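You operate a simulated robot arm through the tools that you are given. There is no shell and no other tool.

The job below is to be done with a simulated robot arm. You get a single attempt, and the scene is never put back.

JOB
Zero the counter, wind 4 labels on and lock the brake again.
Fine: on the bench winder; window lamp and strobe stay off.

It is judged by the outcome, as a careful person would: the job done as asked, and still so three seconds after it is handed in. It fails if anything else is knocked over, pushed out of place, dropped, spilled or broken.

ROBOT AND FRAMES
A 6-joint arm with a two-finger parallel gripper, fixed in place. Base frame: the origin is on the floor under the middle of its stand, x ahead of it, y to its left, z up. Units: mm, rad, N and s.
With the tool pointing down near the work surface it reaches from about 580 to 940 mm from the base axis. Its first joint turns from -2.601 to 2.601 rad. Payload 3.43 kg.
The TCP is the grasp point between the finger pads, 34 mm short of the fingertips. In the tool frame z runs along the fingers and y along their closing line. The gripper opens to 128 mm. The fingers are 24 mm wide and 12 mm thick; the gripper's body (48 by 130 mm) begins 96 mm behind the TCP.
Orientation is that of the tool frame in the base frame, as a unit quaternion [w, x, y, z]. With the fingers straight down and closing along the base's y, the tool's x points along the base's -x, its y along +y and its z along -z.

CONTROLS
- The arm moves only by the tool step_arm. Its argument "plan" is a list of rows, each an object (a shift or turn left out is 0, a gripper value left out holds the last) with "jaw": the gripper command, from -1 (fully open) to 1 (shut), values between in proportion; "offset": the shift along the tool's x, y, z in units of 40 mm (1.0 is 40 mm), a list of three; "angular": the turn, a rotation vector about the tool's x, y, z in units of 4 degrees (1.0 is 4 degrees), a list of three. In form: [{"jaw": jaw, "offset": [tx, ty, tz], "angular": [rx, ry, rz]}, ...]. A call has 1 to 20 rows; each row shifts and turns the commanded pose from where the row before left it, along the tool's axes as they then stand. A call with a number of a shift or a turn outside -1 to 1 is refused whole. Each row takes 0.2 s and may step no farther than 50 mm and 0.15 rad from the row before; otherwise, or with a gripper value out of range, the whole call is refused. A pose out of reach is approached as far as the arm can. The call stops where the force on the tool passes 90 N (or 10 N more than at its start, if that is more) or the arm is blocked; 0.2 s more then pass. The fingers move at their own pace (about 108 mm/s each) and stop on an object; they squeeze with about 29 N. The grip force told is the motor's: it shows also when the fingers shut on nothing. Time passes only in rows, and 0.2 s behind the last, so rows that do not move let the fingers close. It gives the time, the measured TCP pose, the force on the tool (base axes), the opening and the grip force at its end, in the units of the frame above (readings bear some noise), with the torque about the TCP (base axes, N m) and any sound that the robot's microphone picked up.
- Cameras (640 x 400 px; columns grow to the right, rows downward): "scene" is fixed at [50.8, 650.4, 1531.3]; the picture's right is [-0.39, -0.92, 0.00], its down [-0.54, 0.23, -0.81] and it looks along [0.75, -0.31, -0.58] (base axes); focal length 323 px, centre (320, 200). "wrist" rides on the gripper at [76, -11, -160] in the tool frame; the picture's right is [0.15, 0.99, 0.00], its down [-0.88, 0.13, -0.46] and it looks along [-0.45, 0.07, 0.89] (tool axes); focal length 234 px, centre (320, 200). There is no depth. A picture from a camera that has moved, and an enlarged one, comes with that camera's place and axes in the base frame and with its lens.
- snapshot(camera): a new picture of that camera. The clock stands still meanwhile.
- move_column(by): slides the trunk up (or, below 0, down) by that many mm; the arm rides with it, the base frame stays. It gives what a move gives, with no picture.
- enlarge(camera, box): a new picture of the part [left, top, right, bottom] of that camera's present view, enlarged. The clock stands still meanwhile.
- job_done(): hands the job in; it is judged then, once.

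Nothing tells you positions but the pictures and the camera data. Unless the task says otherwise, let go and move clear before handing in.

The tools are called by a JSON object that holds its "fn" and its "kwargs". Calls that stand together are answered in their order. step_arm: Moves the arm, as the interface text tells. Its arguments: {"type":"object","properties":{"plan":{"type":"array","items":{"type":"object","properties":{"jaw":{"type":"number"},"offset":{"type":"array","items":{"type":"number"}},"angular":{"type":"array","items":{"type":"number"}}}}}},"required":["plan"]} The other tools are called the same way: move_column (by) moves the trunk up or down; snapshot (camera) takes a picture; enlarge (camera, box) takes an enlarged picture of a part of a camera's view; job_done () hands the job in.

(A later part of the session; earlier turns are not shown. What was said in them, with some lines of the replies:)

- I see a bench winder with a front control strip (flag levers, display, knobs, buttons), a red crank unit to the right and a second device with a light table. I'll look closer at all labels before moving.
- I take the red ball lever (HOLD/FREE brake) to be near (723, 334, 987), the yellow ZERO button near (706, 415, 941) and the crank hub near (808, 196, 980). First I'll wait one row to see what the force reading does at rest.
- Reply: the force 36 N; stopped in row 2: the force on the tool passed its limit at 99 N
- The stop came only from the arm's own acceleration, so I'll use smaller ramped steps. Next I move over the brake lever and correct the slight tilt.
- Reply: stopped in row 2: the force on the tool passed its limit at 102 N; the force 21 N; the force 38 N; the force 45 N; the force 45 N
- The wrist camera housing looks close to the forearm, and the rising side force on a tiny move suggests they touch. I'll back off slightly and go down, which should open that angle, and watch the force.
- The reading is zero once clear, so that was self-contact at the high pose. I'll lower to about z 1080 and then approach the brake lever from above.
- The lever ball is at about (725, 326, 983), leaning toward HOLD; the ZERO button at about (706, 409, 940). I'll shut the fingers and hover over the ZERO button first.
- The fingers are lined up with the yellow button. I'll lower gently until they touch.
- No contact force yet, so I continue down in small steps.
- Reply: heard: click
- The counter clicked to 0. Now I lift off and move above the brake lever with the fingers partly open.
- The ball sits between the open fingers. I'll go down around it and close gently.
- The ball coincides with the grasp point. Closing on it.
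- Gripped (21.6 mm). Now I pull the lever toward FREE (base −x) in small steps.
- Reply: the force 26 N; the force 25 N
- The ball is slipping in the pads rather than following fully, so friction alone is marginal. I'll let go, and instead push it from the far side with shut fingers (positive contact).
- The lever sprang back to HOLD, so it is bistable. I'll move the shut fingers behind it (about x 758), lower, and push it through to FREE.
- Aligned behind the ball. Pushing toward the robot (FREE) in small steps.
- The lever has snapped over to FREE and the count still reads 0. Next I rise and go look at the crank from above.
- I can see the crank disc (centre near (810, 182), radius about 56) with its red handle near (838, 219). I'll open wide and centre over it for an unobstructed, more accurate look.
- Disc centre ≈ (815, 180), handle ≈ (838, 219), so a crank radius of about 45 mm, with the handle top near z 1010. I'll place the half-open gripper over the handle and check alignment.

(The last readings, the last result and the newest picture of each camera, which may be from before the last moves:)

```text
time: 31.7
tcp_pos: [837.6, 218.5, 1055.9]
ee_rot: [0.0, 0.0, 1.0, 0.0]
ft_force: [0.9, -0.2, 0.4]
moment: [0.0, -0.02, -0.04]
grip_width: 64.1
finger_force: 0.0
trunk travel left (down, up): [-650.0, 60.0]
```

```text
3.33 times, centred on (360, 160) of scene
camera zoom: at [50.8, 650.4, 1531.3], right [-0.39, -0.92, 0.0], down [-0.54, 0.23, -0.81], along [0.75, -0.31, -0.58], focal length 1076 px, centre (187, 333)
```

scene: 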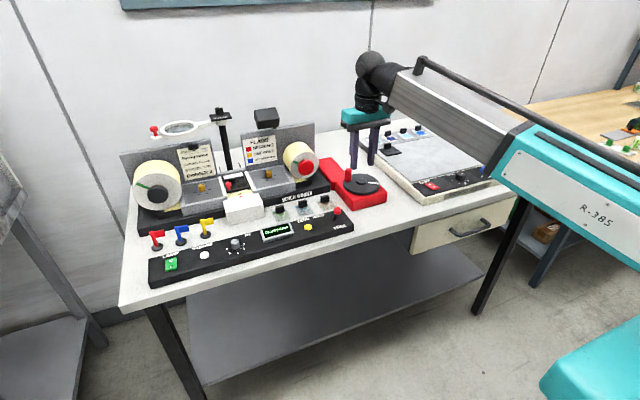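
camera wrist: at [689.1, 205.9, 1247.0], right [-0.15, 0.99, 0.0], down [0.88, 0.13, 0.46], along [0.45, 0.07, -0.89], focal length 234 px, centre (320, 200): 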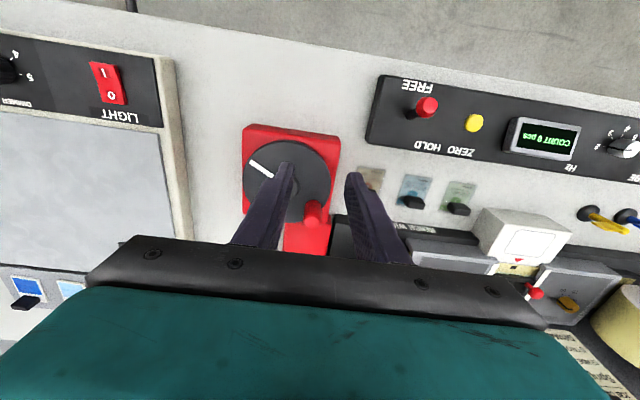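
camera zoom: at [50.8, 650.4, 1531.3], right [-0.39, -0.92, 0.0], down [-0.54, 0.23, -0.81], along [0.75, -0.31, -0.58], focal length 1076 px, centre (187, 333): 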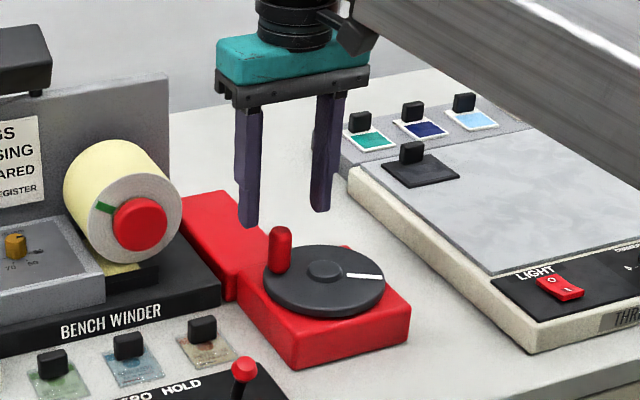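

{"fn": "step_arm", "kwargs": {"plan": [{"offset": [-0.08, 0.02, 0.2]}, {"offset": [0, 0, 0.4]}, {"offset": [0, 0, 0.3]}, {"offset": [0, 0, 0.15]}, {}]}}

{"fn": "enlarge", "kwargs": {"camera": "wrist", "box": [220, 110, 460, 260]}}

{"fn": "enlarge", "kwargs": {"camera": "scene", "box": [300, 130, 420, 220]}}

```text
time: 32.9
tcp_pos: [841.5, 217.1, 1013.3]
ee_rot: [0.0, 0.001, 1.0, 0.0]
ft_force: [-0.4, 0.5, -0.4]
moment: [0.0, 0.02, 0.0]
grip_width: 64.0
finger_force: 0.0
trunk travel left (down, up): [-650.0, 60.0]
```

```text
2.67 times, centred on (340, 185) of wrist
camera zoom: at [766.9, 206.7, 1172.8], right [-0.15, 0.99, 0.0], down [0.88, 0.13, 0.46], along [0.45, 0.07, -0.89], focal length 624 px, centre (267, 240)
```

zoom: 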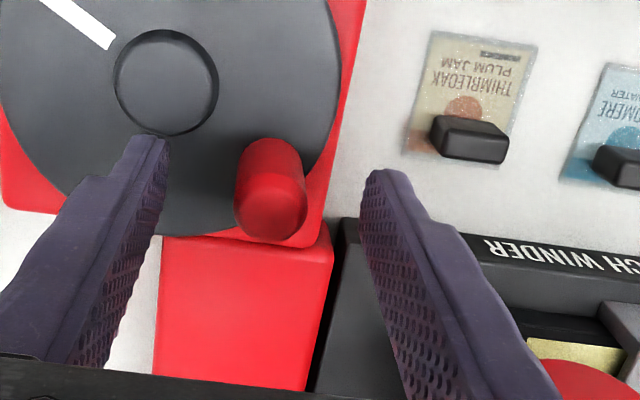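

```text
4.44 times, centred on (360, 175) of scene
camera zoom: at [50.8, 650.4, 1531.3], right [-0.39, -0.92, 0.0], down [-0.54, 0.23, -0.81], along [0.75, -0.31, -0.58], focal length 1435 px, centre (142, 311)
```

zoom: 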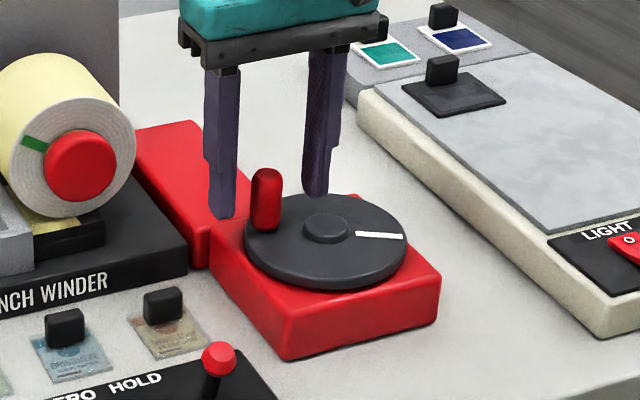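

The fingers straddle the handle with clearance above the disc. Refined: disc centre ≈ (821, 180.5), handle ≈ (843, 220), disc top z ≈ 951. I'll lower ~14 mm and grip.

{"fn": "step_arm", "kwargs": {"plan": [{"offset": [-0.05, 0.01, 0.15]}, {"offset": [0, 0, 0.2]}, {"jaw": 0.5}, {"jaw": 0.65}, {"jaw": 1}, {"jaw": 1}]}}

{"fn": "enlarge", "kwargs": {"camera": "wrist", "box": [220, 110, 460, 260]}}

{"fn": "enlarge", "kwargs": {"camera": "scene", "box": [230, 130, 420, 250]}}

```text
time: 34.3
tcp_pos: [844.1, 218.9, 996.9]
ee_rot: [-0.002, -0.001, 1.0, 0.0]
ft_force: [1.2, 3.0, -6.4]
moment: [0.38, -0.5, -0.03]
grip_width: 22.3
finger_force: 44.9
trunk travel left (down, up): [-650.0, 60.0]
```

```text
2.67 times, centred on (340, 185) of wrist
camera zoom: at [770.0, 208.0, 1157.2], right [-0.15, 0.99, 0.0], down [0.88, 0.13, 0.45], along [0.45, 0.07, -0.89], focal length 624 px, centre (267, 240)
```

zoom: 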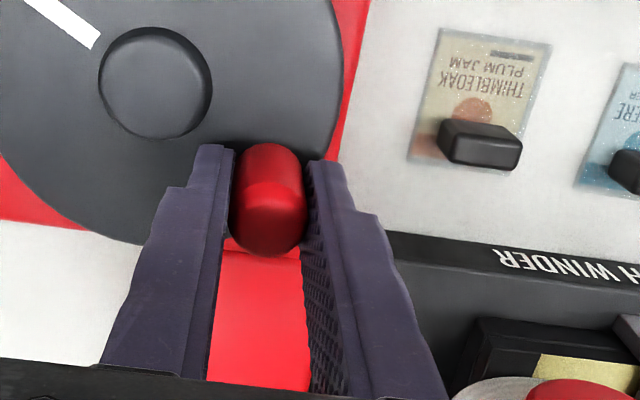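

```text
3.33 times, centred on (325, 190) of scene
camera zoom: at [50.8, 650.4, 1531.3], right [-0.39, -0.92, 0.0], down [-0.54, 0.23, -0.81], along [0.75, -0.31, -0.58], focal length 1076 px, centre (303, 233)
```

zoom: 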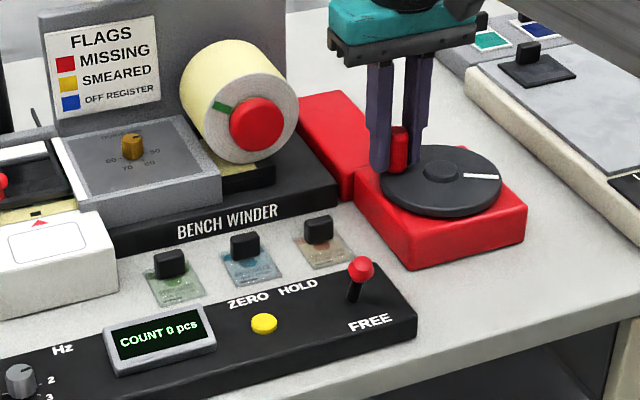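

Handle gripped (22 mm). I'll test a small clockwise turn (seen from above) and watch the force, count and reel mark.

{"fn": "step_arm", "kwargs": {"plan": [{"offset": [-0.1, -0.063, 0]}, {"offset": [-0.0925, -0.073, 0]}, {}]}}

{"fn": "enlarge", "kwargs": {"camera": "scene", "box": [230, 130, 420, 250]}}

{"fn": "enlarge", "kwargs": {"camera": "wrist", "box": [220, 110, 460, 260]}}

```text
time: 35.1
tcp_pos: [852.8, 214.4, 997.8]
ee_rot: [0.0, -0.001, 1.0, -0.001]
ft_force: [-1.5, -1.0, -14.0]
moment: [0.38, -0.99, -0.02]
grip_width: 22.4
finger_force: 44.8
trunk travel left (down, up): [-650.0, 60.0]
```

```text
3.33 times, centred on (325, 190) of scene
camera zoom: at [50.8, 650.4, 1531.3], right [-0.39, -0.92, 0.0], down [-0.54, 0.23, -0.81], along [0.75, -0.31, -0.58], focal length 1076 px, centre (303, 233)
```

zoom: 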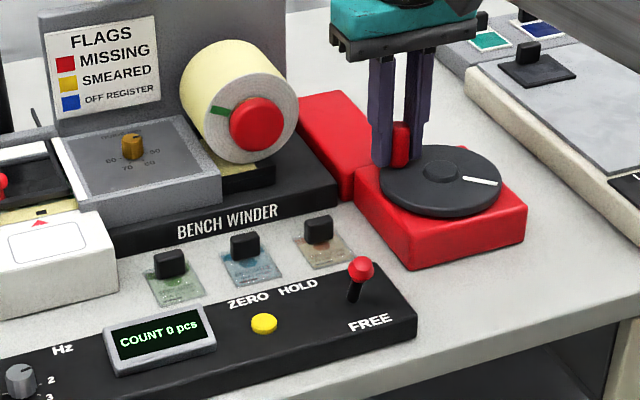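

```text
2.67 times, centred on (340, 185) of wrist
camera zoom: at [778.4, 202.4, 1157.4], right [-0.15, 0.99, 0.0], down [0.88, 0.13, 0.45], along [0.45, 0.07, -0.89], focal length 624 px, centre (267, 240)
```

zoom: 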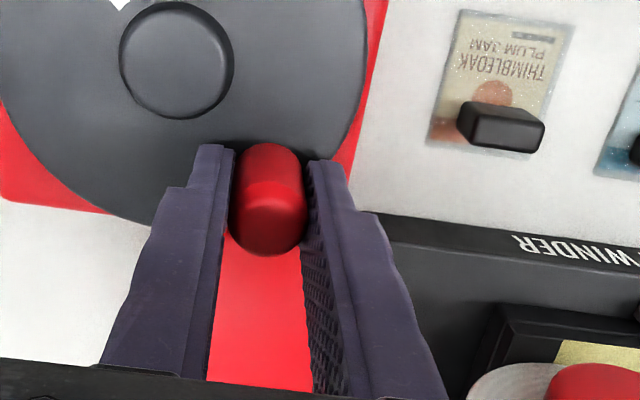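

{"fn": "enlarge", "kwargs": {"camera": "scene", "box": [270, 130, 330, 190]}}

{"fn": "enlarge", "kwargs": {"camera": "scene", "box": [120, 140, 220, 220]}}

```text
6.67 times, centred on (300, 160) of scene
camera zoom: at [50.8, 650.4, 1531.3], right [-0.39, -0.92, 0.0], down [-0.54, 0.23, -0.81], along [0.75, -0.31, -0.58], focal length 2152 px, centre (453, 467)
```

zoom: 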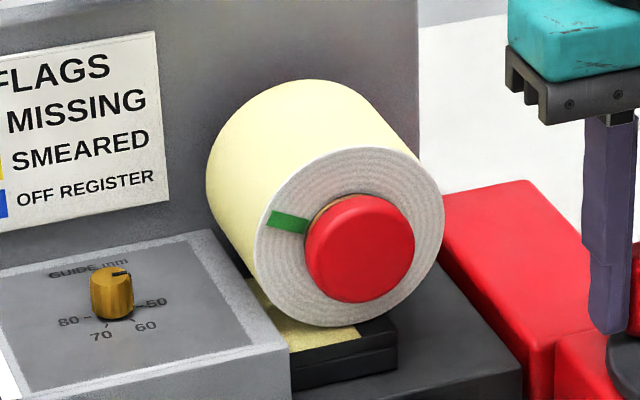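

```text
5.00 times, centred on (170, 180) of scene
camera zoom: at [50.8, 650.4, 1531.3], right [-0.39, -0.92, 0.0], down [-0.54, 0.23, -0.81], along [0.75, -0.31, -0.58], focal length 1614 px, centre (1070, 300)
```

zoom: 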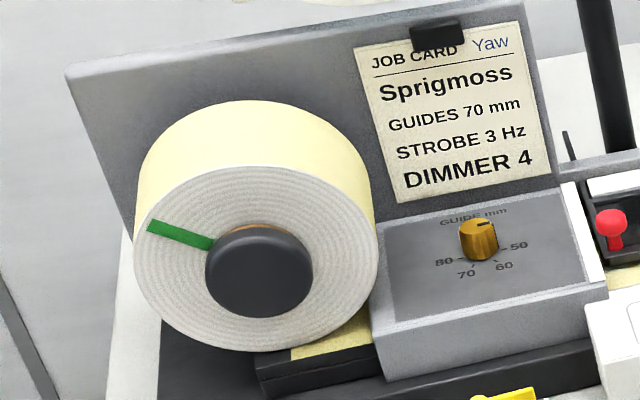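

The disc follows easily and the take-up reel turned counter-clockwise (pulling web onto it), so clockwise is the winding direction. I'll continue about a quarter turn and check the count.

{"fn": "step_arm", "kwargs": {"plan": [{"offset": [-0.16, -0.1725, 0.03]}, {"offset": [-0.1205, -0.202, 0]}, {"offset": [-0.0758, -0.2228, 0]}, {"offset": [-0.028, -0.2335, 0]}, {"offset": [0.0215, -0.234, 0]}, {"offset": [0.0695, -0.2248, 0]}, {"offset": [0.1148, -0.2053, 0]}, {"offset": [0.1548, -0.177, 0]}]}}

{"fn": "enlarge", "kwargs": {"camera": "scene", "box": [230, 130, 420, 250]}}

{"fn": "enlarge", "kwargs": {"camera": "wrist", "box": [220, 110, 460, 260]}}

```text
time: 36.9
tcp_pos: [853.0, 146.5, 997.5]
ee_rot: [-0.001, -0.002, 1.0, 0.0]
ft_force: [-4.8, 2.5, -6.8]
moment: [0.3, -1.29, 0.02]
grip_width: 22.6
finger_force: 44.8
trunk travel left (down, up): [-650.0, 60.0]
```

```text
3.33 times, centred on (325, 190) of scene
camera zoom: at [50.8, 650.4, 1531.3], right [-0.39, -0.92, 0.0], down [-0.54, 0.23, -0.81], along [0.75, -0.31, -0.58], focal length 1076 px, centre (303, 233)
```

zoom: 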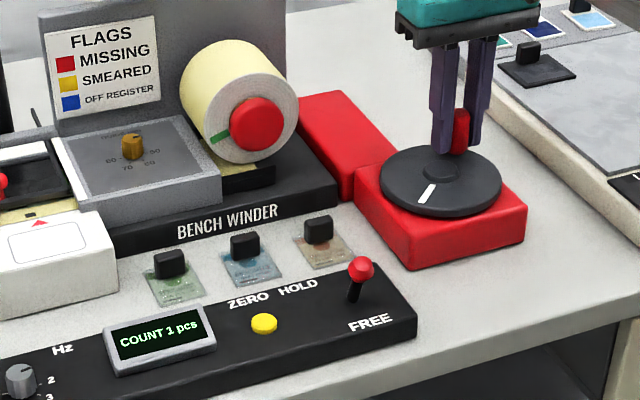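

```text
2.67 times, centred on (340, 185) of wrist
camera zoom: at [777.8, 135.5, 1157.3], right [-0.15, 0.99, 0.0], down [0.88, 0.13, 0.45], along [0.45, 0.07, -0.89], focal length 624 px, centre (267, 240)
```

zoom: 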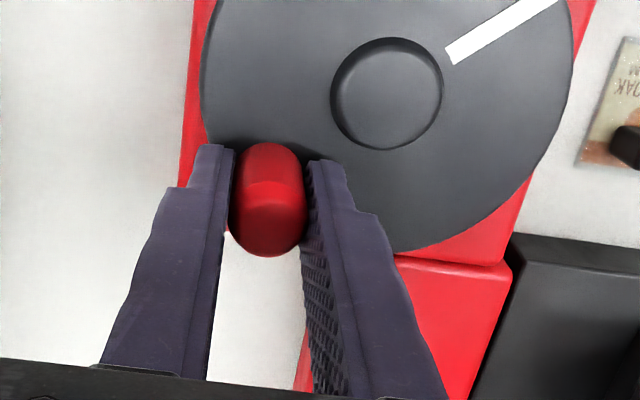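

Count went to 1 after about 108° of crank. I need the label pitch, so I'll proceed in smaller steps and watch where the count changes.

{"fn": "step_arm", "kwargs": {"plan": [{"offset": [0.1885, -0.1408, 0]}, {"offset": [0.2135, -0.0988, 0]}]}}

{"fn": "enlarge", "kwargs": {"camera": "scene", "box": [230, 130, 420, 250]}}

```text
time: 37.5
tcp_pos: [837.0, 137.1, 996.8]
ee_rot: [0.0, -0.001, 1.0, -0.002]
ft_force: [-1.0, 1.7, -2.2]
moment: [0.45, -0.06, 0.0]
grip_width: 22.8
finger_force: 45.6
trunk travel left (down, up): [-650.0, 60.0]
```

```text
3.33 times, centred on (325, 190) of scene
camera zoom: at [50.8, 650.4, 1531.3], right [-0.39, -0.92, 0.0], down [-0.54, 0.23, -0.81], along [0.75, -0.31, -0.58], focal length 1076 px, centre (303, 233)
```

zoom: 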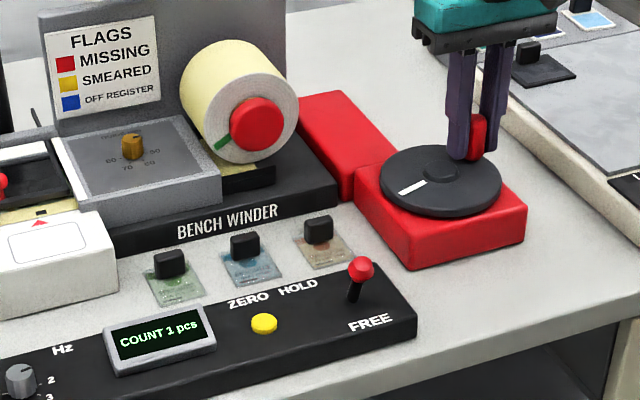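

{"fn": "enlarge", "kwargs": {"camera": "scene", "box": [215, 160, 275, 205]}}

{"fn": "step_arm", "kwargs": {"plan": [{"offset": [0.2293, -0.052, 0]}]}}

{"fn": "enlarge", "kwargs": {"camera": "scene", "box": [215, 160, 275, 205]}}

{"fn": "enlarge", "kwargs": {"camera": "scene", "box": [230, 130, 420, 250]}}

```text
8.89 times, centred on (245, 182) of scene
camera zoom: at [50.8, 650.4, 1531.3], right [-0.39, -0.92, 0.0], down [-0.54, 0.23, -0.81], along [0.75, -0.31, -0.58], focal length 2870 px, centre (987, 356)
```

zoom: 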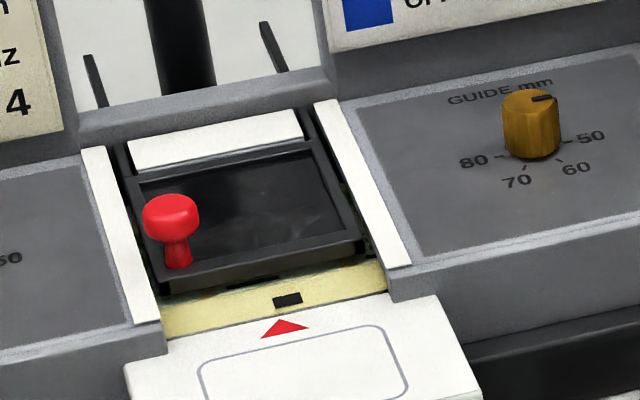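

```text
time: 37.9
tcp_pos: [826.7, 134.9, 996.3]
ee_rot: [-0.001, -0.001, 1.0, 0.0]
ft_force: [-1.0, 2.0, 2.3]
moment: [0.16, 0.29, 0.0]
grip_width: 22.5
finger_force: 45.3
trunk travel left (down, up): [-650.0, 60.0]
```

```text
8.89 times, centred on (245, 182) of scene
camera zoom: at [50.8, 650.4, 1531.3], right [-0.39, -0.92, 0.0], down [-0.54, 0.23, -0.81], along [0.75, -0.31, -0.58], focal length 2870 px, centre (987, 356)
```

zoom: 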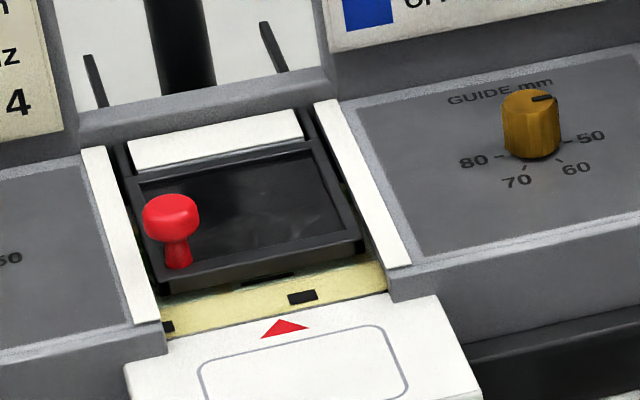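

```text
3.33 times, centred on (325, 190) of scene
camera zoom: at [50.8, 650.4, 1531.3], right [-0.39, -0.92, 0.0], down [-0.54, 0.23, -0.81], along [0.75, -0.31, -0.58], focal length 1076 px, centre (303, 233)
```

zoom: 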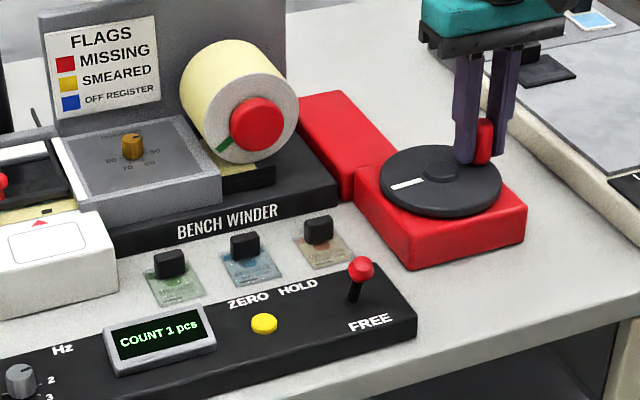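

The window shows register marks moving past the red arrow: they were aligned at the start, and the first mark re-aligned around 120° of crank, so the pitch is about a third of a turn. I continue winding in moderate steps and check marks and count.

{"fn": "step_arm", "kwargs": {"plan": [{"offset": [0.2353, -0.0033, 0]}, {"offset": [0.2308, 0.0455, 0]}, {"offset": [0.216, 0.0928, 0]}, {"offset": [0.1923, 0.1355, 0]}]}}

{"fn": "enlarge", "kwargs": {"camera": "scene", "box": [230, 130, 420, 250]}}

{"fn": "enlarge", "kwargs": {"camera": "scene", "box": [215, 160, 275, 205]}}

{"fn": "enlarge", "kwargs": {"camera": "wrist", "box": [220, 110, 460, 260]}}

```text
time: 38.9
tcp_pos: [791.6, 147.1, 996.1]
ee_rot: [0.0, -0.001, 1.0, 0.0]
ft_force: [4.1, 5.8, 3.5]
moment: [0.12, 0.27, 0.02]
grip_width: 22.3
finger_force: 44.8
trunk travel left (down, up): [-650.0, 60.0]
```

```text
3.33 times, centred on (325, 190) of scene
camera zoom: at [50.8, 650.4, 1531.3], right [-0.39, -0.92, 0.0], down [-0.54, 0.23, -0.81], along [0.75, -0.31, -0.58], focal length 1076 px, centre (303, 233)
```

zoom: 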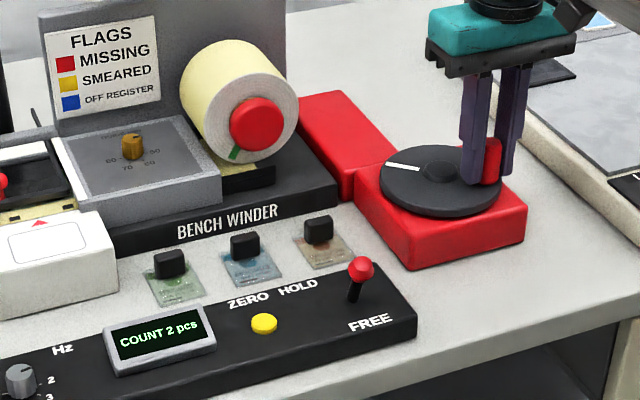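

```text
8.89 times, centred on (245, 182) of scene
camera zoom: at [50.8, 650.4, 1531.3], right [-0.39, -0.92, 0.0], down [-0.54, 0.23, -0.81], along [0.75, -0.31, -0.58], focal length 2870 px, centre (987, 356)
```

zoom: 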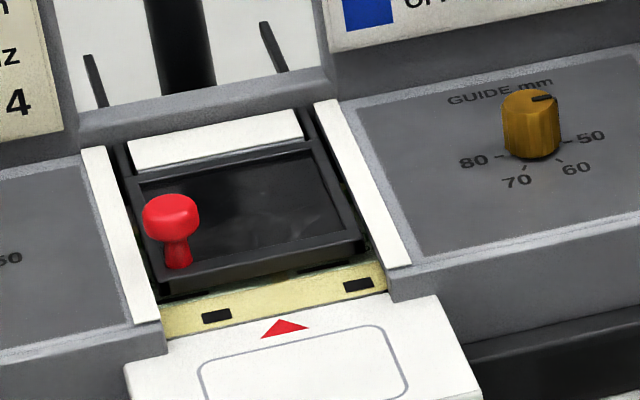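

```text
2.67 times, centred on (340, 185) of wrist
camera zoom: at [717.0, 135.8, 1157.2], right [-0.15, 0.99, 0.0], down [0.88, 0.13, 0.46], along [0.45, 0.07, -0.89], focal length 624 px, centre (267, 240)
```

zoom: 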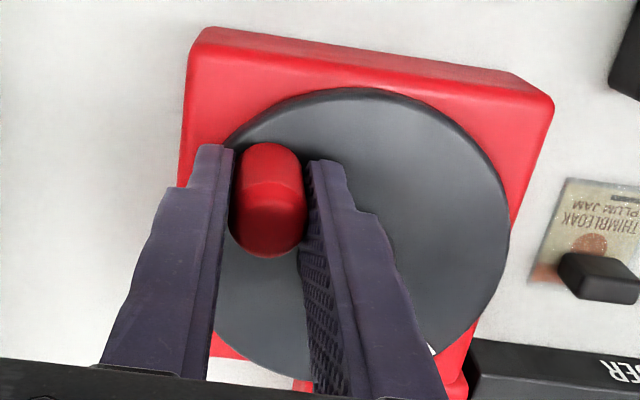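

Count 2 at ~192°, mark spacing ≈ 120° of crank. I'll continue with about 144° more, which should show 3.

{"fn": "step_arm", "kwargs": {"plan": [{"offset": [0.1598, 0.1725, 0]}, {"offset": [0.1205, 0.202, 0]}, {"offset": [0.0758, 0.2228, 0]}, {"offset": [0.028, 0.2335, 0]}, {"offset": [-0.0215, 0.2343, 0]}, {"offset": [-0.0695, 0.2248, 0]}, {"offset": [-0.1148, 0.2053, 0]}, {"offset": [-0.1548, 0.177, 0]}]}}

{"fn": "enlarge", "kwargs": {"camera": "scene", "box": [230, 130, 420, 250]}}

{"fn": "enlarge", "kwargs": {"camera": "scene", "box": [215, 160, 275, 205]}}

{"fn": "enlarge", "kwargs": {"camera": "wrist", "box": [220, 110, 460, 260]}}

```text
time: 40.7
tcp_pos: [791.3, 213.2, 997.2]
ee_rot: [-0.002, -0.001, 1.0, 0.0]
ft_force: [-0.6, -0.4, 3.2]
moment: [-0.08, 1.41, 0.02]
grip_width: 22.1
finger_force: 45.1
trunk travel left (down, up): [-650.0, 60.0]
```

```text
3.33 times, centred on (325, 190) of scene
camera zoom: at [50.8, 650.4, 1531.3], right [-0.39, -0.92, 0.0], down [-0.54, 0.23, -0.81], along [0.75, -0.31, -0.58], focal length 1076 px, centre (303, 233)
```

zoom: 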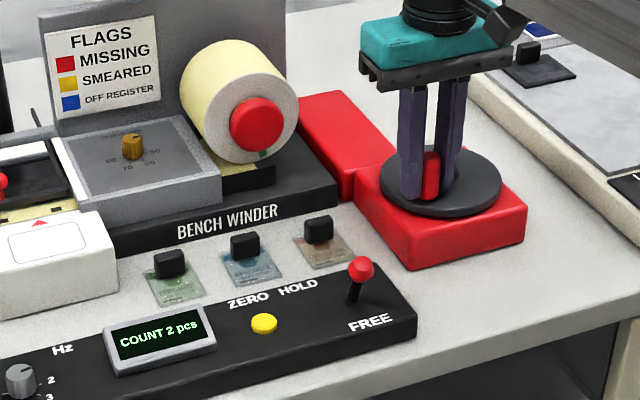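

```text
8.89 times, centred on (245, 182) of scene
camera zoom: at [50.8, 650.4, 1531.3], right [-0.39, -0.92, 0.0], down [-0.54, 0.23, -0.81], along [0.75, -0.31, -0.58], focal length 2870 px, centre (987, 356)
```

zoom: 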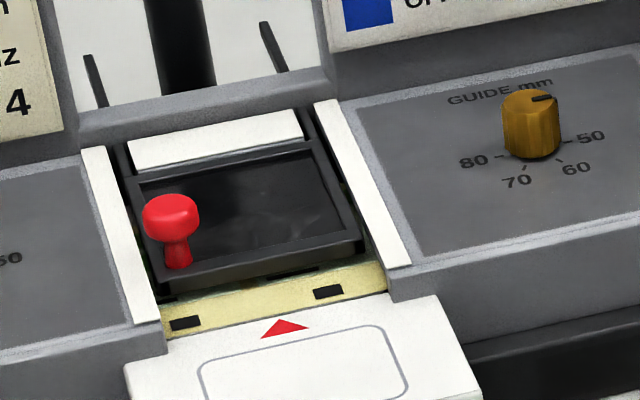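

```text
2.67 times, centred on (340, 185) of wrist
camera zoom: at [716.9, 201.6, 1157.5], right [-0.15, 0.99, 0.0], down [0.88, 0.13, 0.45], along [0.45, 0.07, -0.89], focal length 624 px, centre (267, 240)
```

zoom: 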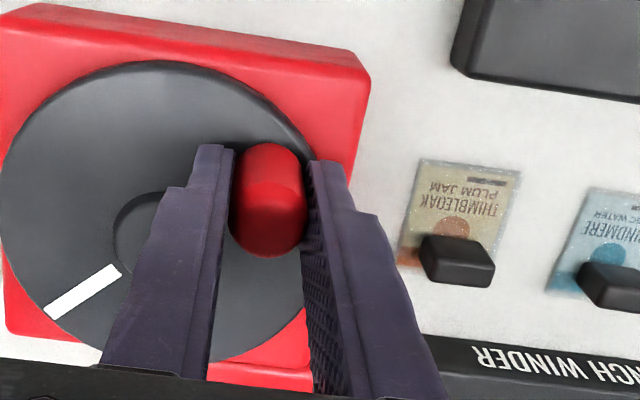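

Total ≈ 288° with count 2, exactly as expected for a 120° pitch. Continuing another 96°.

{"fn": "step_arm", "kwargs": {"plan": [{"offset": [-0.1885, 0.1408, 0]}, {"offset": [-0.2135, 0.0988, 0]}, {"offset": [-0.2293, 0.052, 0]}, {"offset": [-0.2353, 0.0033, 0]}, {"offset": [-0.2308, -0.0455, 0]}, {"offset": [-0.216, -0.0928, 0]}, {"offset": [-0.1923, -0.1355, 0]}, {"offset": [-0.16, -0.1725, 0]}]}}

{"fn": "enlarge", "kwargs": {"camera": "scene", "box": [230, 130, 420, 250]}}

{"fn": "enlarge", "kwargs": {"camera": "scene", "box": [215, 160, 275, 205]}}

{"fn": "enlarge", "kwargs": {"camera": "wrist", "box": [220, 110, 460, 260]}}

```text
time: 42.5
tcp_pos: [859.3, 206.6, 997.3]
ee_rot: [0.001, 0.0, 1.0, -0.001]
ft_force: [-2.6, -3.6, -3.1]
moment: [0.62, -1.15, 0.03]
grip_width: 22.3
finger_force: 44.8
trunk travel left (down, up): [-650.0, 60.0]
```

```text
3.33 times, centred on (325, 190) of scene
camera zoom: at [50.8, 650.4, 1531.3], right [-0.39, -0.92, 0.0], down [-0.54, 0.23, -0.81], along [0.75, -0.31, -0.58], focal length 1076 px, centre (303, 233)
```

zoom: 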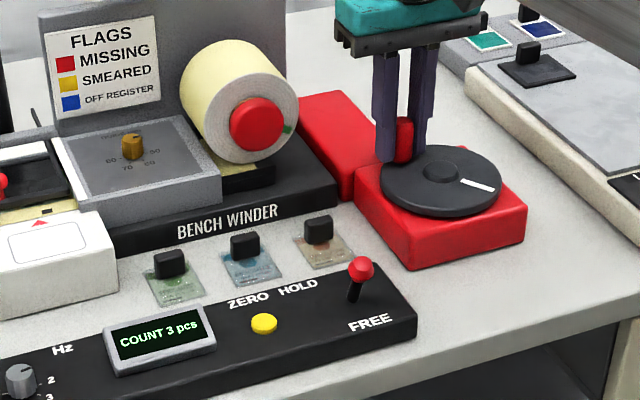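

```text
8.89 times, centred on (245, 182) of scene
camera zoom: at [50.8, 650.4, 1531.3], right [-0.39, -0.92, 0.0], down [-0.54, 0.23, -0.81], along [0.75, -0.31, -0.58], focal length 2870 px, centre (987, 356)
```

zoom: 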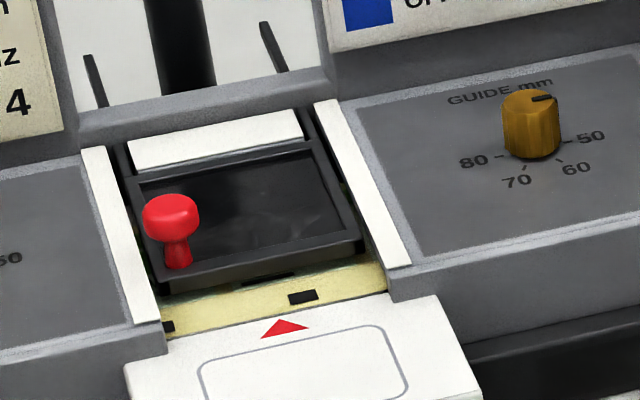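

```text
2.67 times, centred on (340, 185) of wrist
camera zoom: at [784.4, 195.0, 1157.2], right [-0.15, 0.99, 0.0], down [0.88, 0.13, 0.46], along [0.45, 0.07, -0.89], focal length 624 px, centre (267, 240)
```

zoom: 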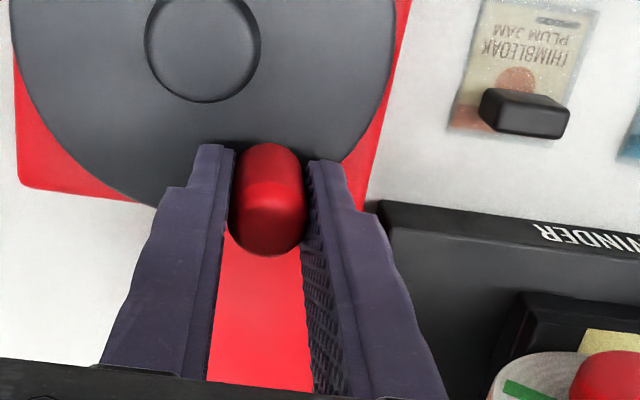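

Total ≈ 384°, count 3, and the marks match the earlier 144° picture exactly, confirming 120° per label. The final 96° should bring the fourth mark onto the arrow with count 4.

{"fn": "step_arm", "kwargs": {"plan": [{"offset": [-0.1205, -0.202, 0]}, {"offset": [-0.0758, -0.2228, 0]}, {"offset": [-0.028, -0.2335, 0]}, {"offset": [0.0215, -0.234, 0]}, {"offset": [0.0695, -0.2248, 0]}, {"offset": [0.1148, -0.2053, 0]}, {"offset": [0.1548, -0.177, 0]}, {"offset": [0.1885, -0.1408, 0]}, {}]}}

{"fn": "enlarge", "kwargs": {"camera": "scene", "box": [230, 130, 420, 250]}}

{"fn": "enlarge", "kwargs": {"camera": "scene", "box": [215, 160, 275, 205]}}

{"fn": "enlarge", "kwargs": {"camera": "wrist", "box": [220, 110, 460, 260]}}

```text
time: 44.5
tcp_pos: [845.5, 141.1, 997.9]
ee_rot: [-0.001, -0.001, 1.0, 0.0]
ft_force: [-5.6, 6.8, -3.7]
moment: [0.4, 1.14, 0.02]
grip_width: 22.5
finger_force: 44.5
trunk travel left (down, up): [-650.0, 60.0]
```

```text
3.33 times, centred on (325, 190) of scene
camera zoom: at [50.8, 650.4, 1531.3], right [-0.39, -0.92, 0.0], down [-0.54, 0.23, -0.81], along [0.75, -0.31, -0.58], focal length 1076 px, centre (303, 233)
```

zoom: 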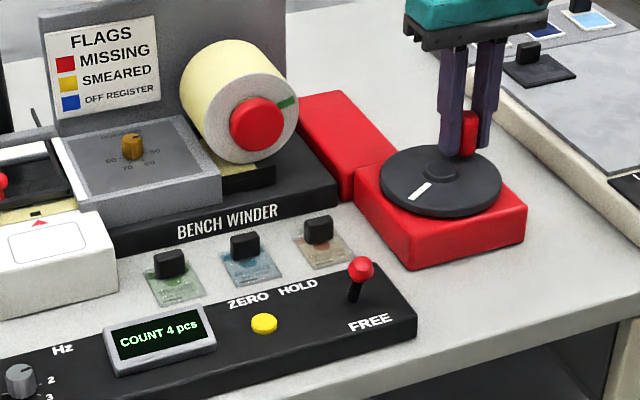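

```text
8.89 times, centred on (245, 182) of scene
camera zoom: at [50.8, 650.4, 1531.3], right [-0.39, -0.92, 0.0], down [-0.54, 0.23, -0.81], along [0.75, -0.31, -0.58], focal length 2870 px, centre (987, 356)
```

zoom: 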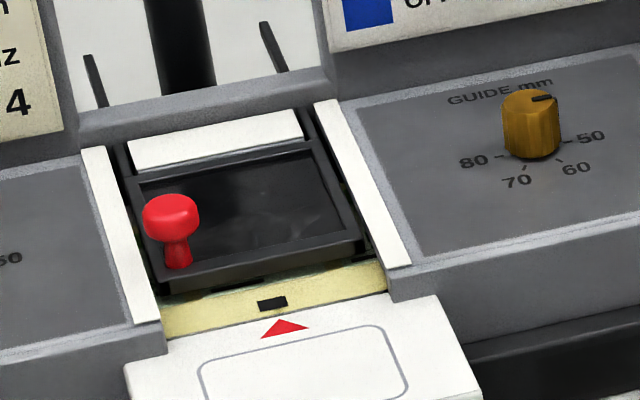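

```text
2.67 times, centred on (340, 185) of wrist
camera zoom: at [770.8, 130.2, 1157.4], right [-0.15, 0.99, 0.0], down [0.88, 0.13, 0.45], along [0.45, 0.07, -0.89], focal length 624 px, centre (267, 240)
```

zoom: 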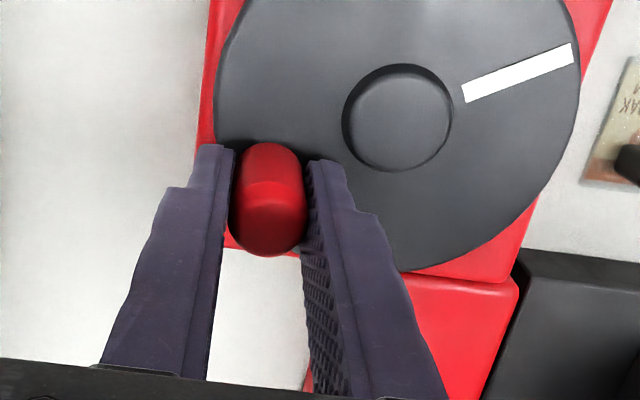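

Count reads 4 and the mark sits exactly on the arrow. I'll open the fingers slightly, lift straight off the handle, and verify nothing drifted.

{"fn": "step_arm", "kwargs": {"plan": [{"jaw": 0.4}, {"jaw": 0.4}, {"jaw": 0.4, "offset": [0, 0, -0.15]}, {"jaw": 0.4, "offset": [0, 0, -0.4]}, {"jaw": 0.4, "offset": [0, 0, -0.5]}, {"jaw": 0.4, "offset": [0, 0, -0.5]}, {"jaw": 0.4, "offset": [0, 0, -0.4]}, {"jaw": 0.4, "offset": [0, 0, -0.2]}, {"jaw": 0.4}]}}

{"fn": "enlarge", "kwargs": {"camera": "scene", "box": [230, 130, 420, 250]}}

{"fn": "enlarge", "kwargs": {"camera": "scene", "box": [215, 160, 275, 205]}}

```text
time: 46.5
tcp_pos: [845.8, 140.6, 1084.1]
ee_rot: [-0.001, -0.001, 1.0, 0.0]
ft_force: [-0.2, -0.4, 0.1]
moment: [-0.01, -0.01, 0.05]
grip_width: 38.5
finger_force: 0.2
trunk travel left (down, up): [-650.0, 60.0]
```

```text
3.33 times, centred on (325, 190) of scene
camera zoom: at [50.8, 650.4, 1531.3], right [-0.39, -0.92, 0.0], down [-0.54, 0.23, -0.81], along [0.75, -0.31, -0.58], focal length 1076 px, centre (303, 233)
```

zoom: 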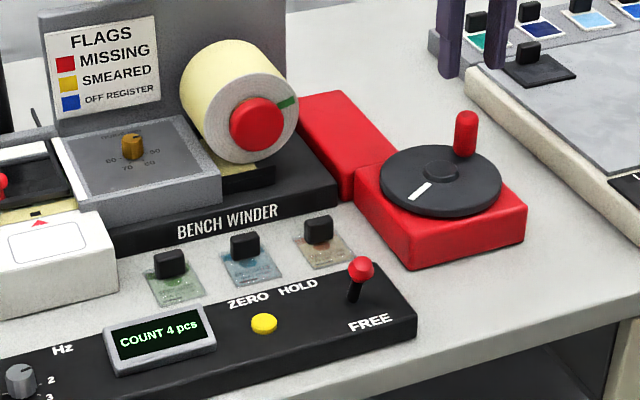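

```text
8.89 times, centred on (245, 182) of scene
camera zoom: at [50.8, 650.4, 1531.3], right [-0.39, -0.92, 0.0], down [-0.54, 0.23, -0.81], along [0.75, -0.31, -0.58], focal length 2870 px, centre (987, 356)
```

zoom: 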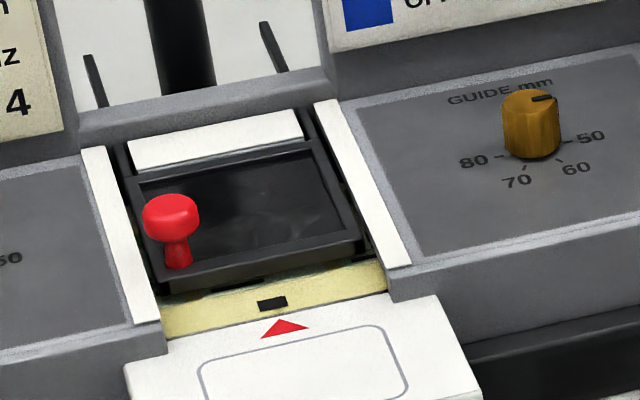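

Still 4 and aligned after release. Next I go to the near side of the brake lever with shut fingers to push it back to HOLD.

{"fn": "step_arm", "kwargs": {"plan": [{"jaw": 0.4, "offset": [0.2, 0.2, 0]}, {"jaw": 0.4, "offset": [0.4, 0.4, 0]}, {"jaw": 1, "offset": [0.5, 0.5, 0]}, {"jaw": 1, "offset": [0.5, 0.5, 0]}, {"jaw": 1, "offset": [0.5, 0.5, 0]}, {"jaw": 1, "offset": [0.5, 0.5, 0]}, {"jaw": 1, "offset": [0.5, 0.5, 0]}, {"jaw": 1, "offset": [0.5, 0.5, 0]}, {"jaw": 1, "offset": [0.5, 0.5, 0]}, {"jaw": 1, "offset": [0.4, 0.4, 0]}, {"jaw": 1, "offset": [0.15, 0.13, 0]}, {"jaw": 1}]}}

{"fn": "snapshot", "kwargs": {"camera": "wrist"}}

```text
time: 49.1
tcp_pos: [659.2, 327.3, 1084.3]
ee_rot: [0.0, -0.001, 1.0, 0.0]
ft_force: [0.1, -0.7, -0.6]
moment: [-0.02, 0.0, 0.02]
grip_width: 0.0
finger_force: 28.8
trunk travel left (down, up): [-650.0, 60.0]
```

```text
taken
camera wrist: at [584.6, 315.0, 1244.6], right [-0.15, 0.99, 0.0], down [0.88, 0.13, 0.46], along [0.45, 0.07, -0.89], focal length 234 px, centre (320, 200)
```

wrist: 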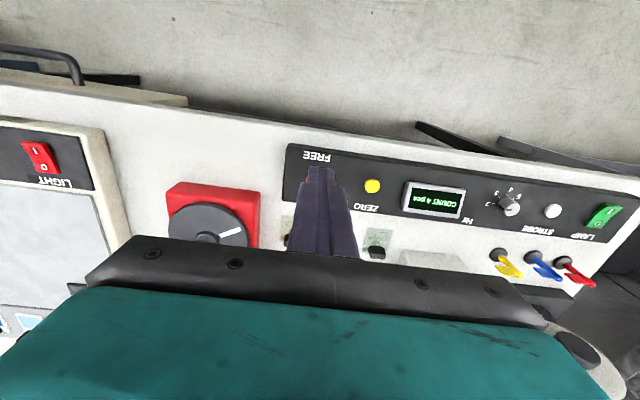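

{"fn": "step_arm", "kwargs": {"plan": [{"jaw": 1, "offset": [0, -0.03, 0.2]}, {"jaw": 1, "offset": [0, 0, 0.4]}, {"jaw": 1, "offset": [0, 0, 0.5]}, {"jaw": 1, "offset": [0, 0, 0.5]}, {"jaw": 1, "offset": [0, 0, 0.4]}, {"jaw": 1, "offset": [0, 0, 0.23]}, {"jaw": 1, "offset": [0, 0, 0.1]}, {"jaw": 1}]}}

{"fn": "enlarge", "kwargs": {"camera": "scene", "box": [270, 170, 390, 260]}}

{"fn": "enlarge", "kwargs": {"camera": "wrist", "box": [220, 80, 460, 230]}}

```text
time: 50.9
tcp_pos: [657.9, 325.8, 990.2]
ee_rot: [0.0, -0.001, 1.0, 0.0]
ft_force: [0.1, -0.1, -0.1]
moment: [-0.02, 0.06, -0.01]
grip_width: 0.0
finger_force: 29.0
trunk travel left (down, up): [-650.0, 60.0]
```

```text
4.44 times, centred on (330, 215) of scene
camera zoom: at [50.8, 650.4, 1531.3], right [-0.39, -0.92, 0.0], down [-0.54, 0.23, -0.81], along [0.75, -0.31, -0.58], focal length 1435 px, centre (276, 133)
```

zoom: 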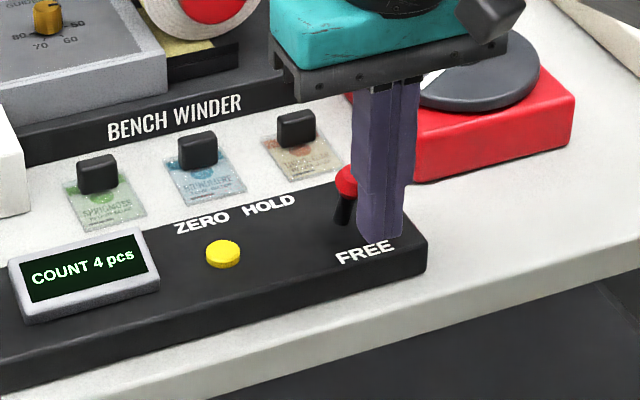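

```text
2.67 times, centred on (340, 155) of wrist
camera zoom: at [584.2, 313.7, 1150.7], right [-0.15, 0.99, 0.0], down [0.88, 0.13, 0.46], along [0.45, 0.07, -0.89], focal length 624 px, centre (267, 320)
```

zoom: 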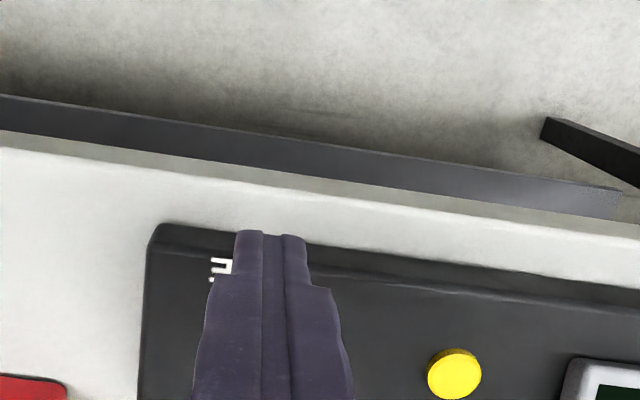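

The fingers are on the near side of the lever. Pushing toward HOLD (base +x) in 4 mm steps.

{"fn": "step_arm", "kwargs": {"plan": [{"offset": [-0.1, 0, 0]}, {"offset": [-0.1, 0, 0]}, {"offset": [-0.1, 0, 0]}, {"offset": [-0.1, 0, 0]}, {"offset": [-0.1, 0, 0]}, {"offset": [-0.1, 0, 0]}, {"offset": [-0.1, 0, 0]}, {"offset": [-0.1, 0, 0]}, {"offset": [-0.1, 0, 0]}]}}

{"fn": "enlarge", "kwargs": {"camera": "scene", "box": [270, 170, 390, 260]}}

```text
time: 52.9
tcp_pos: [695.9, 325.7, 990.8]
ee_rot: [0.0, -0.001, 1.0, -0.001]
ft_force: [0.0, 0.6, 0.6]
moment: [0.0, -0.04, -0.01]
grip_width: 0.4
finger_force: 28.9
trunk travel left (down, up): [-650.0, 60.0]
```

```text
4.44 times, centred on (330, 215) of scene
camera zoom: at [50.8, 650.4, 1531.3], right [-0.39, -0.92, 0.0], down [-0.54, 0.23, -0.81], along [0.75, -0.31, -0.58], focal length 1435 px, centre (276, 133)
```

zoom: 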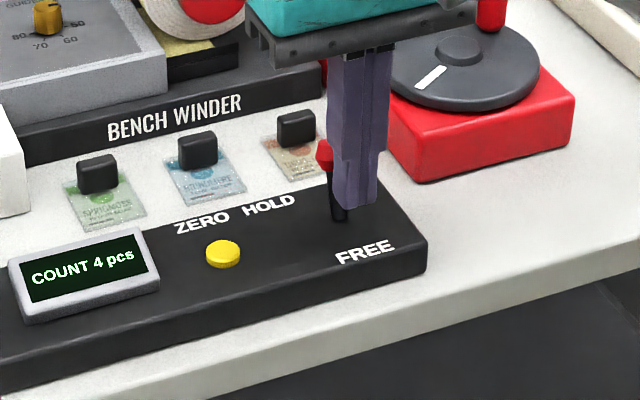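

The lever seems to have snapped over with no residual force. I back off, lift clear, and check everything.

{"fn": "step_arm", "kwargs": {"plan": [{"offset": [0.15, 0, 0]}, {"offset": [0.25, 0, -0.1]}, {"offset": [0.1, 0, -0.4]}, {"offset": [0, 0, -0.5]}, {"offset": [0, 0, -0.5]}, {"offset": [0, 0, -0.5]}, {"offset": [0, 0, -0.3]}, {"offset": [0, 0, -0.1]}, {}]}}

{"fn": "enlarge", "kwargs": {"camera": "scene", "box": [270, 170, 390, 260]}}

{"fn": "enlarge", "kwargs": {"camera": "scene", "box": [215, 160, 275, 205]}}

{"fn": "enlarge", "kwargs": {"camera": "scene", "box": [140, 190, 360, 300]}}

{"fn": "snapshot", "kwargs": {"camera": "wrist"}}

{"fn": "snapshot", "kwargs": {"camera": "scene"}}

```text
time: 54.9
tcp_pos: [674.9, 324.7, 1086.8]
ee_rot: [-0.001, -0.001, 1.0, 0.0]
ft_force: [0.1, -0.3, 0.3]
moment: [-0.02, 0.01, -0.02]
grip_width: 0.0
finger_force: 28.8
trunk travel left (down, up): [-650.0, 60.0]
```

```text
4.44 times, centred on (330, 215) of scene
camera zoom: at [50.8, 650.4, 1531.3], right [-0.39, -0.92, 0.0], down [-0.54, 0.23, -0.81], along [0.75, -0.31, -0.58], focal length 1435 px, centre (276, 133)
```

zoom: 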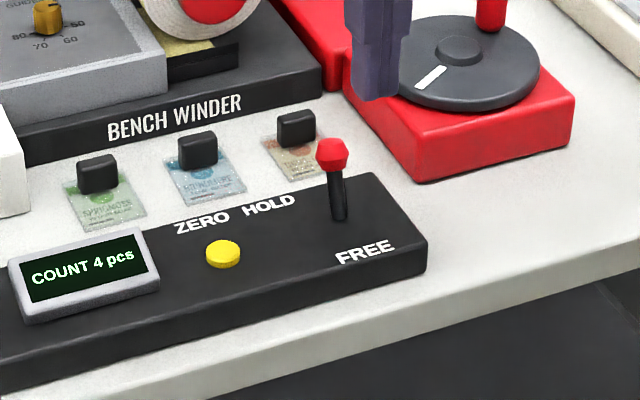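

```text
8.89 times, centred on (245, 182) of scene
camera zoom: at [50.8, 650.4, 1531.3], right [-0.39, -0.92, 0.0], down [-0.54, 0.23, -0.81], along [0.75, -0.31, -0.58], focal length 2870 px, centre (987, 356)
```

zoom: 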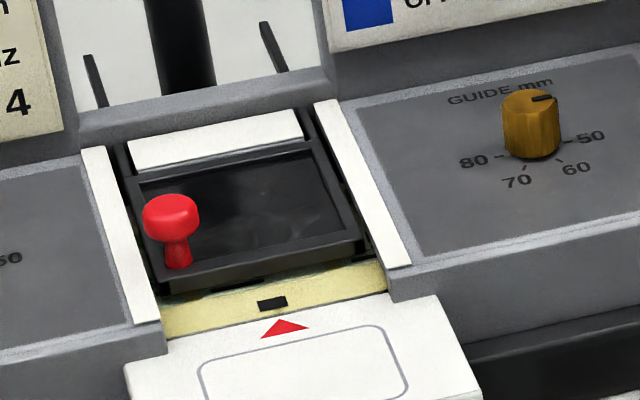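

```text
2.91 times, centred on (250, 245) of scene
camera zoom: at [50.8, 650.4, 1531.3], right [-0.39, -0.92, 0.0], down [-0.54, 0.23, -0.81], along [0.75, -0.31, -0.58], focal length 939 px, centre (524, 69)
```

zoom: 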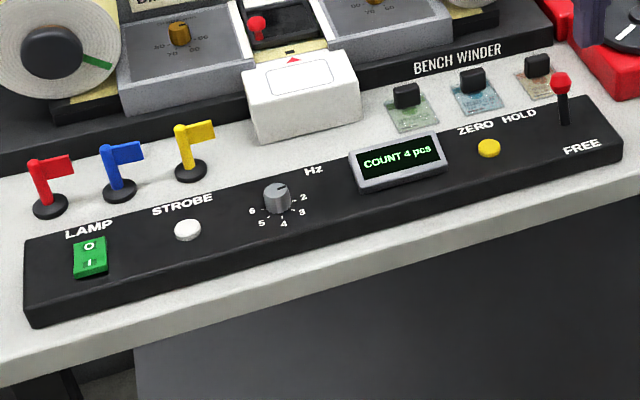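

```text
taken
camera wrist: at [599.9, 313.6, 1246.5], right [-0.15, 0.99, 0.0], down [0.88, 0.13, 0.45], along [0.45, 0.07, -0.89], focal length 234 px, centre (320, 200)
```

wrist: 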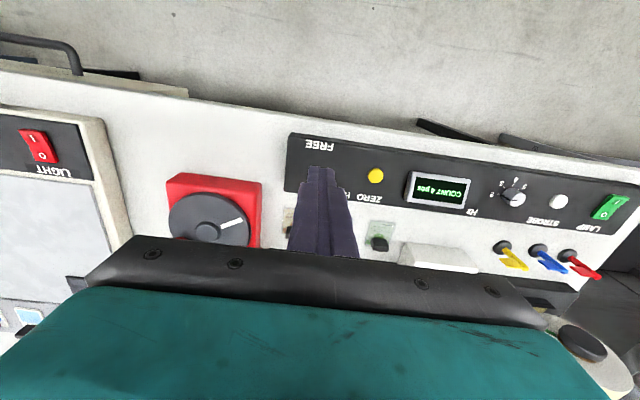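

```text
taken
```

scene: 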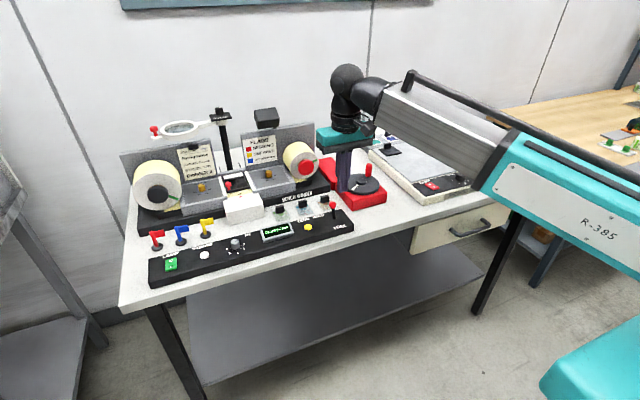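

The brake lever is back at HOLD in its original position, the counter reads 4, and the register mark sits on the arrow. Lamp, strobe and everything else look unchanged and the gripper is clear, so I'm handing in.

{"fn": "job_done", "kwargs": {}}

```text
The job is handed in.
```

The job is done and handed in. I zeroed the counter, wound four labels onto the bench winder, and locked the brake again.

- **Counter:** it reads 4, and the register mark on the web lines up with the red arrow, as it did at the start.
- **Brake:** the lever is back at HOLD in its original position. Gripping it to release it slipped once, and it sprang back to HOLD, so I pushed it over with the fingers shut instead.
- **Lamp and strobe:** I touched neither control, and both look unchanged in the last pictures.
- **Everything else:** nothing looks moved or knocked over, and the gripper is clear of the bench equipment.

During the first moves the wrist camera touched the robot's own forearm and tripped the force limit. Lowering the arm cleared it, and nothing on the bench was involved.
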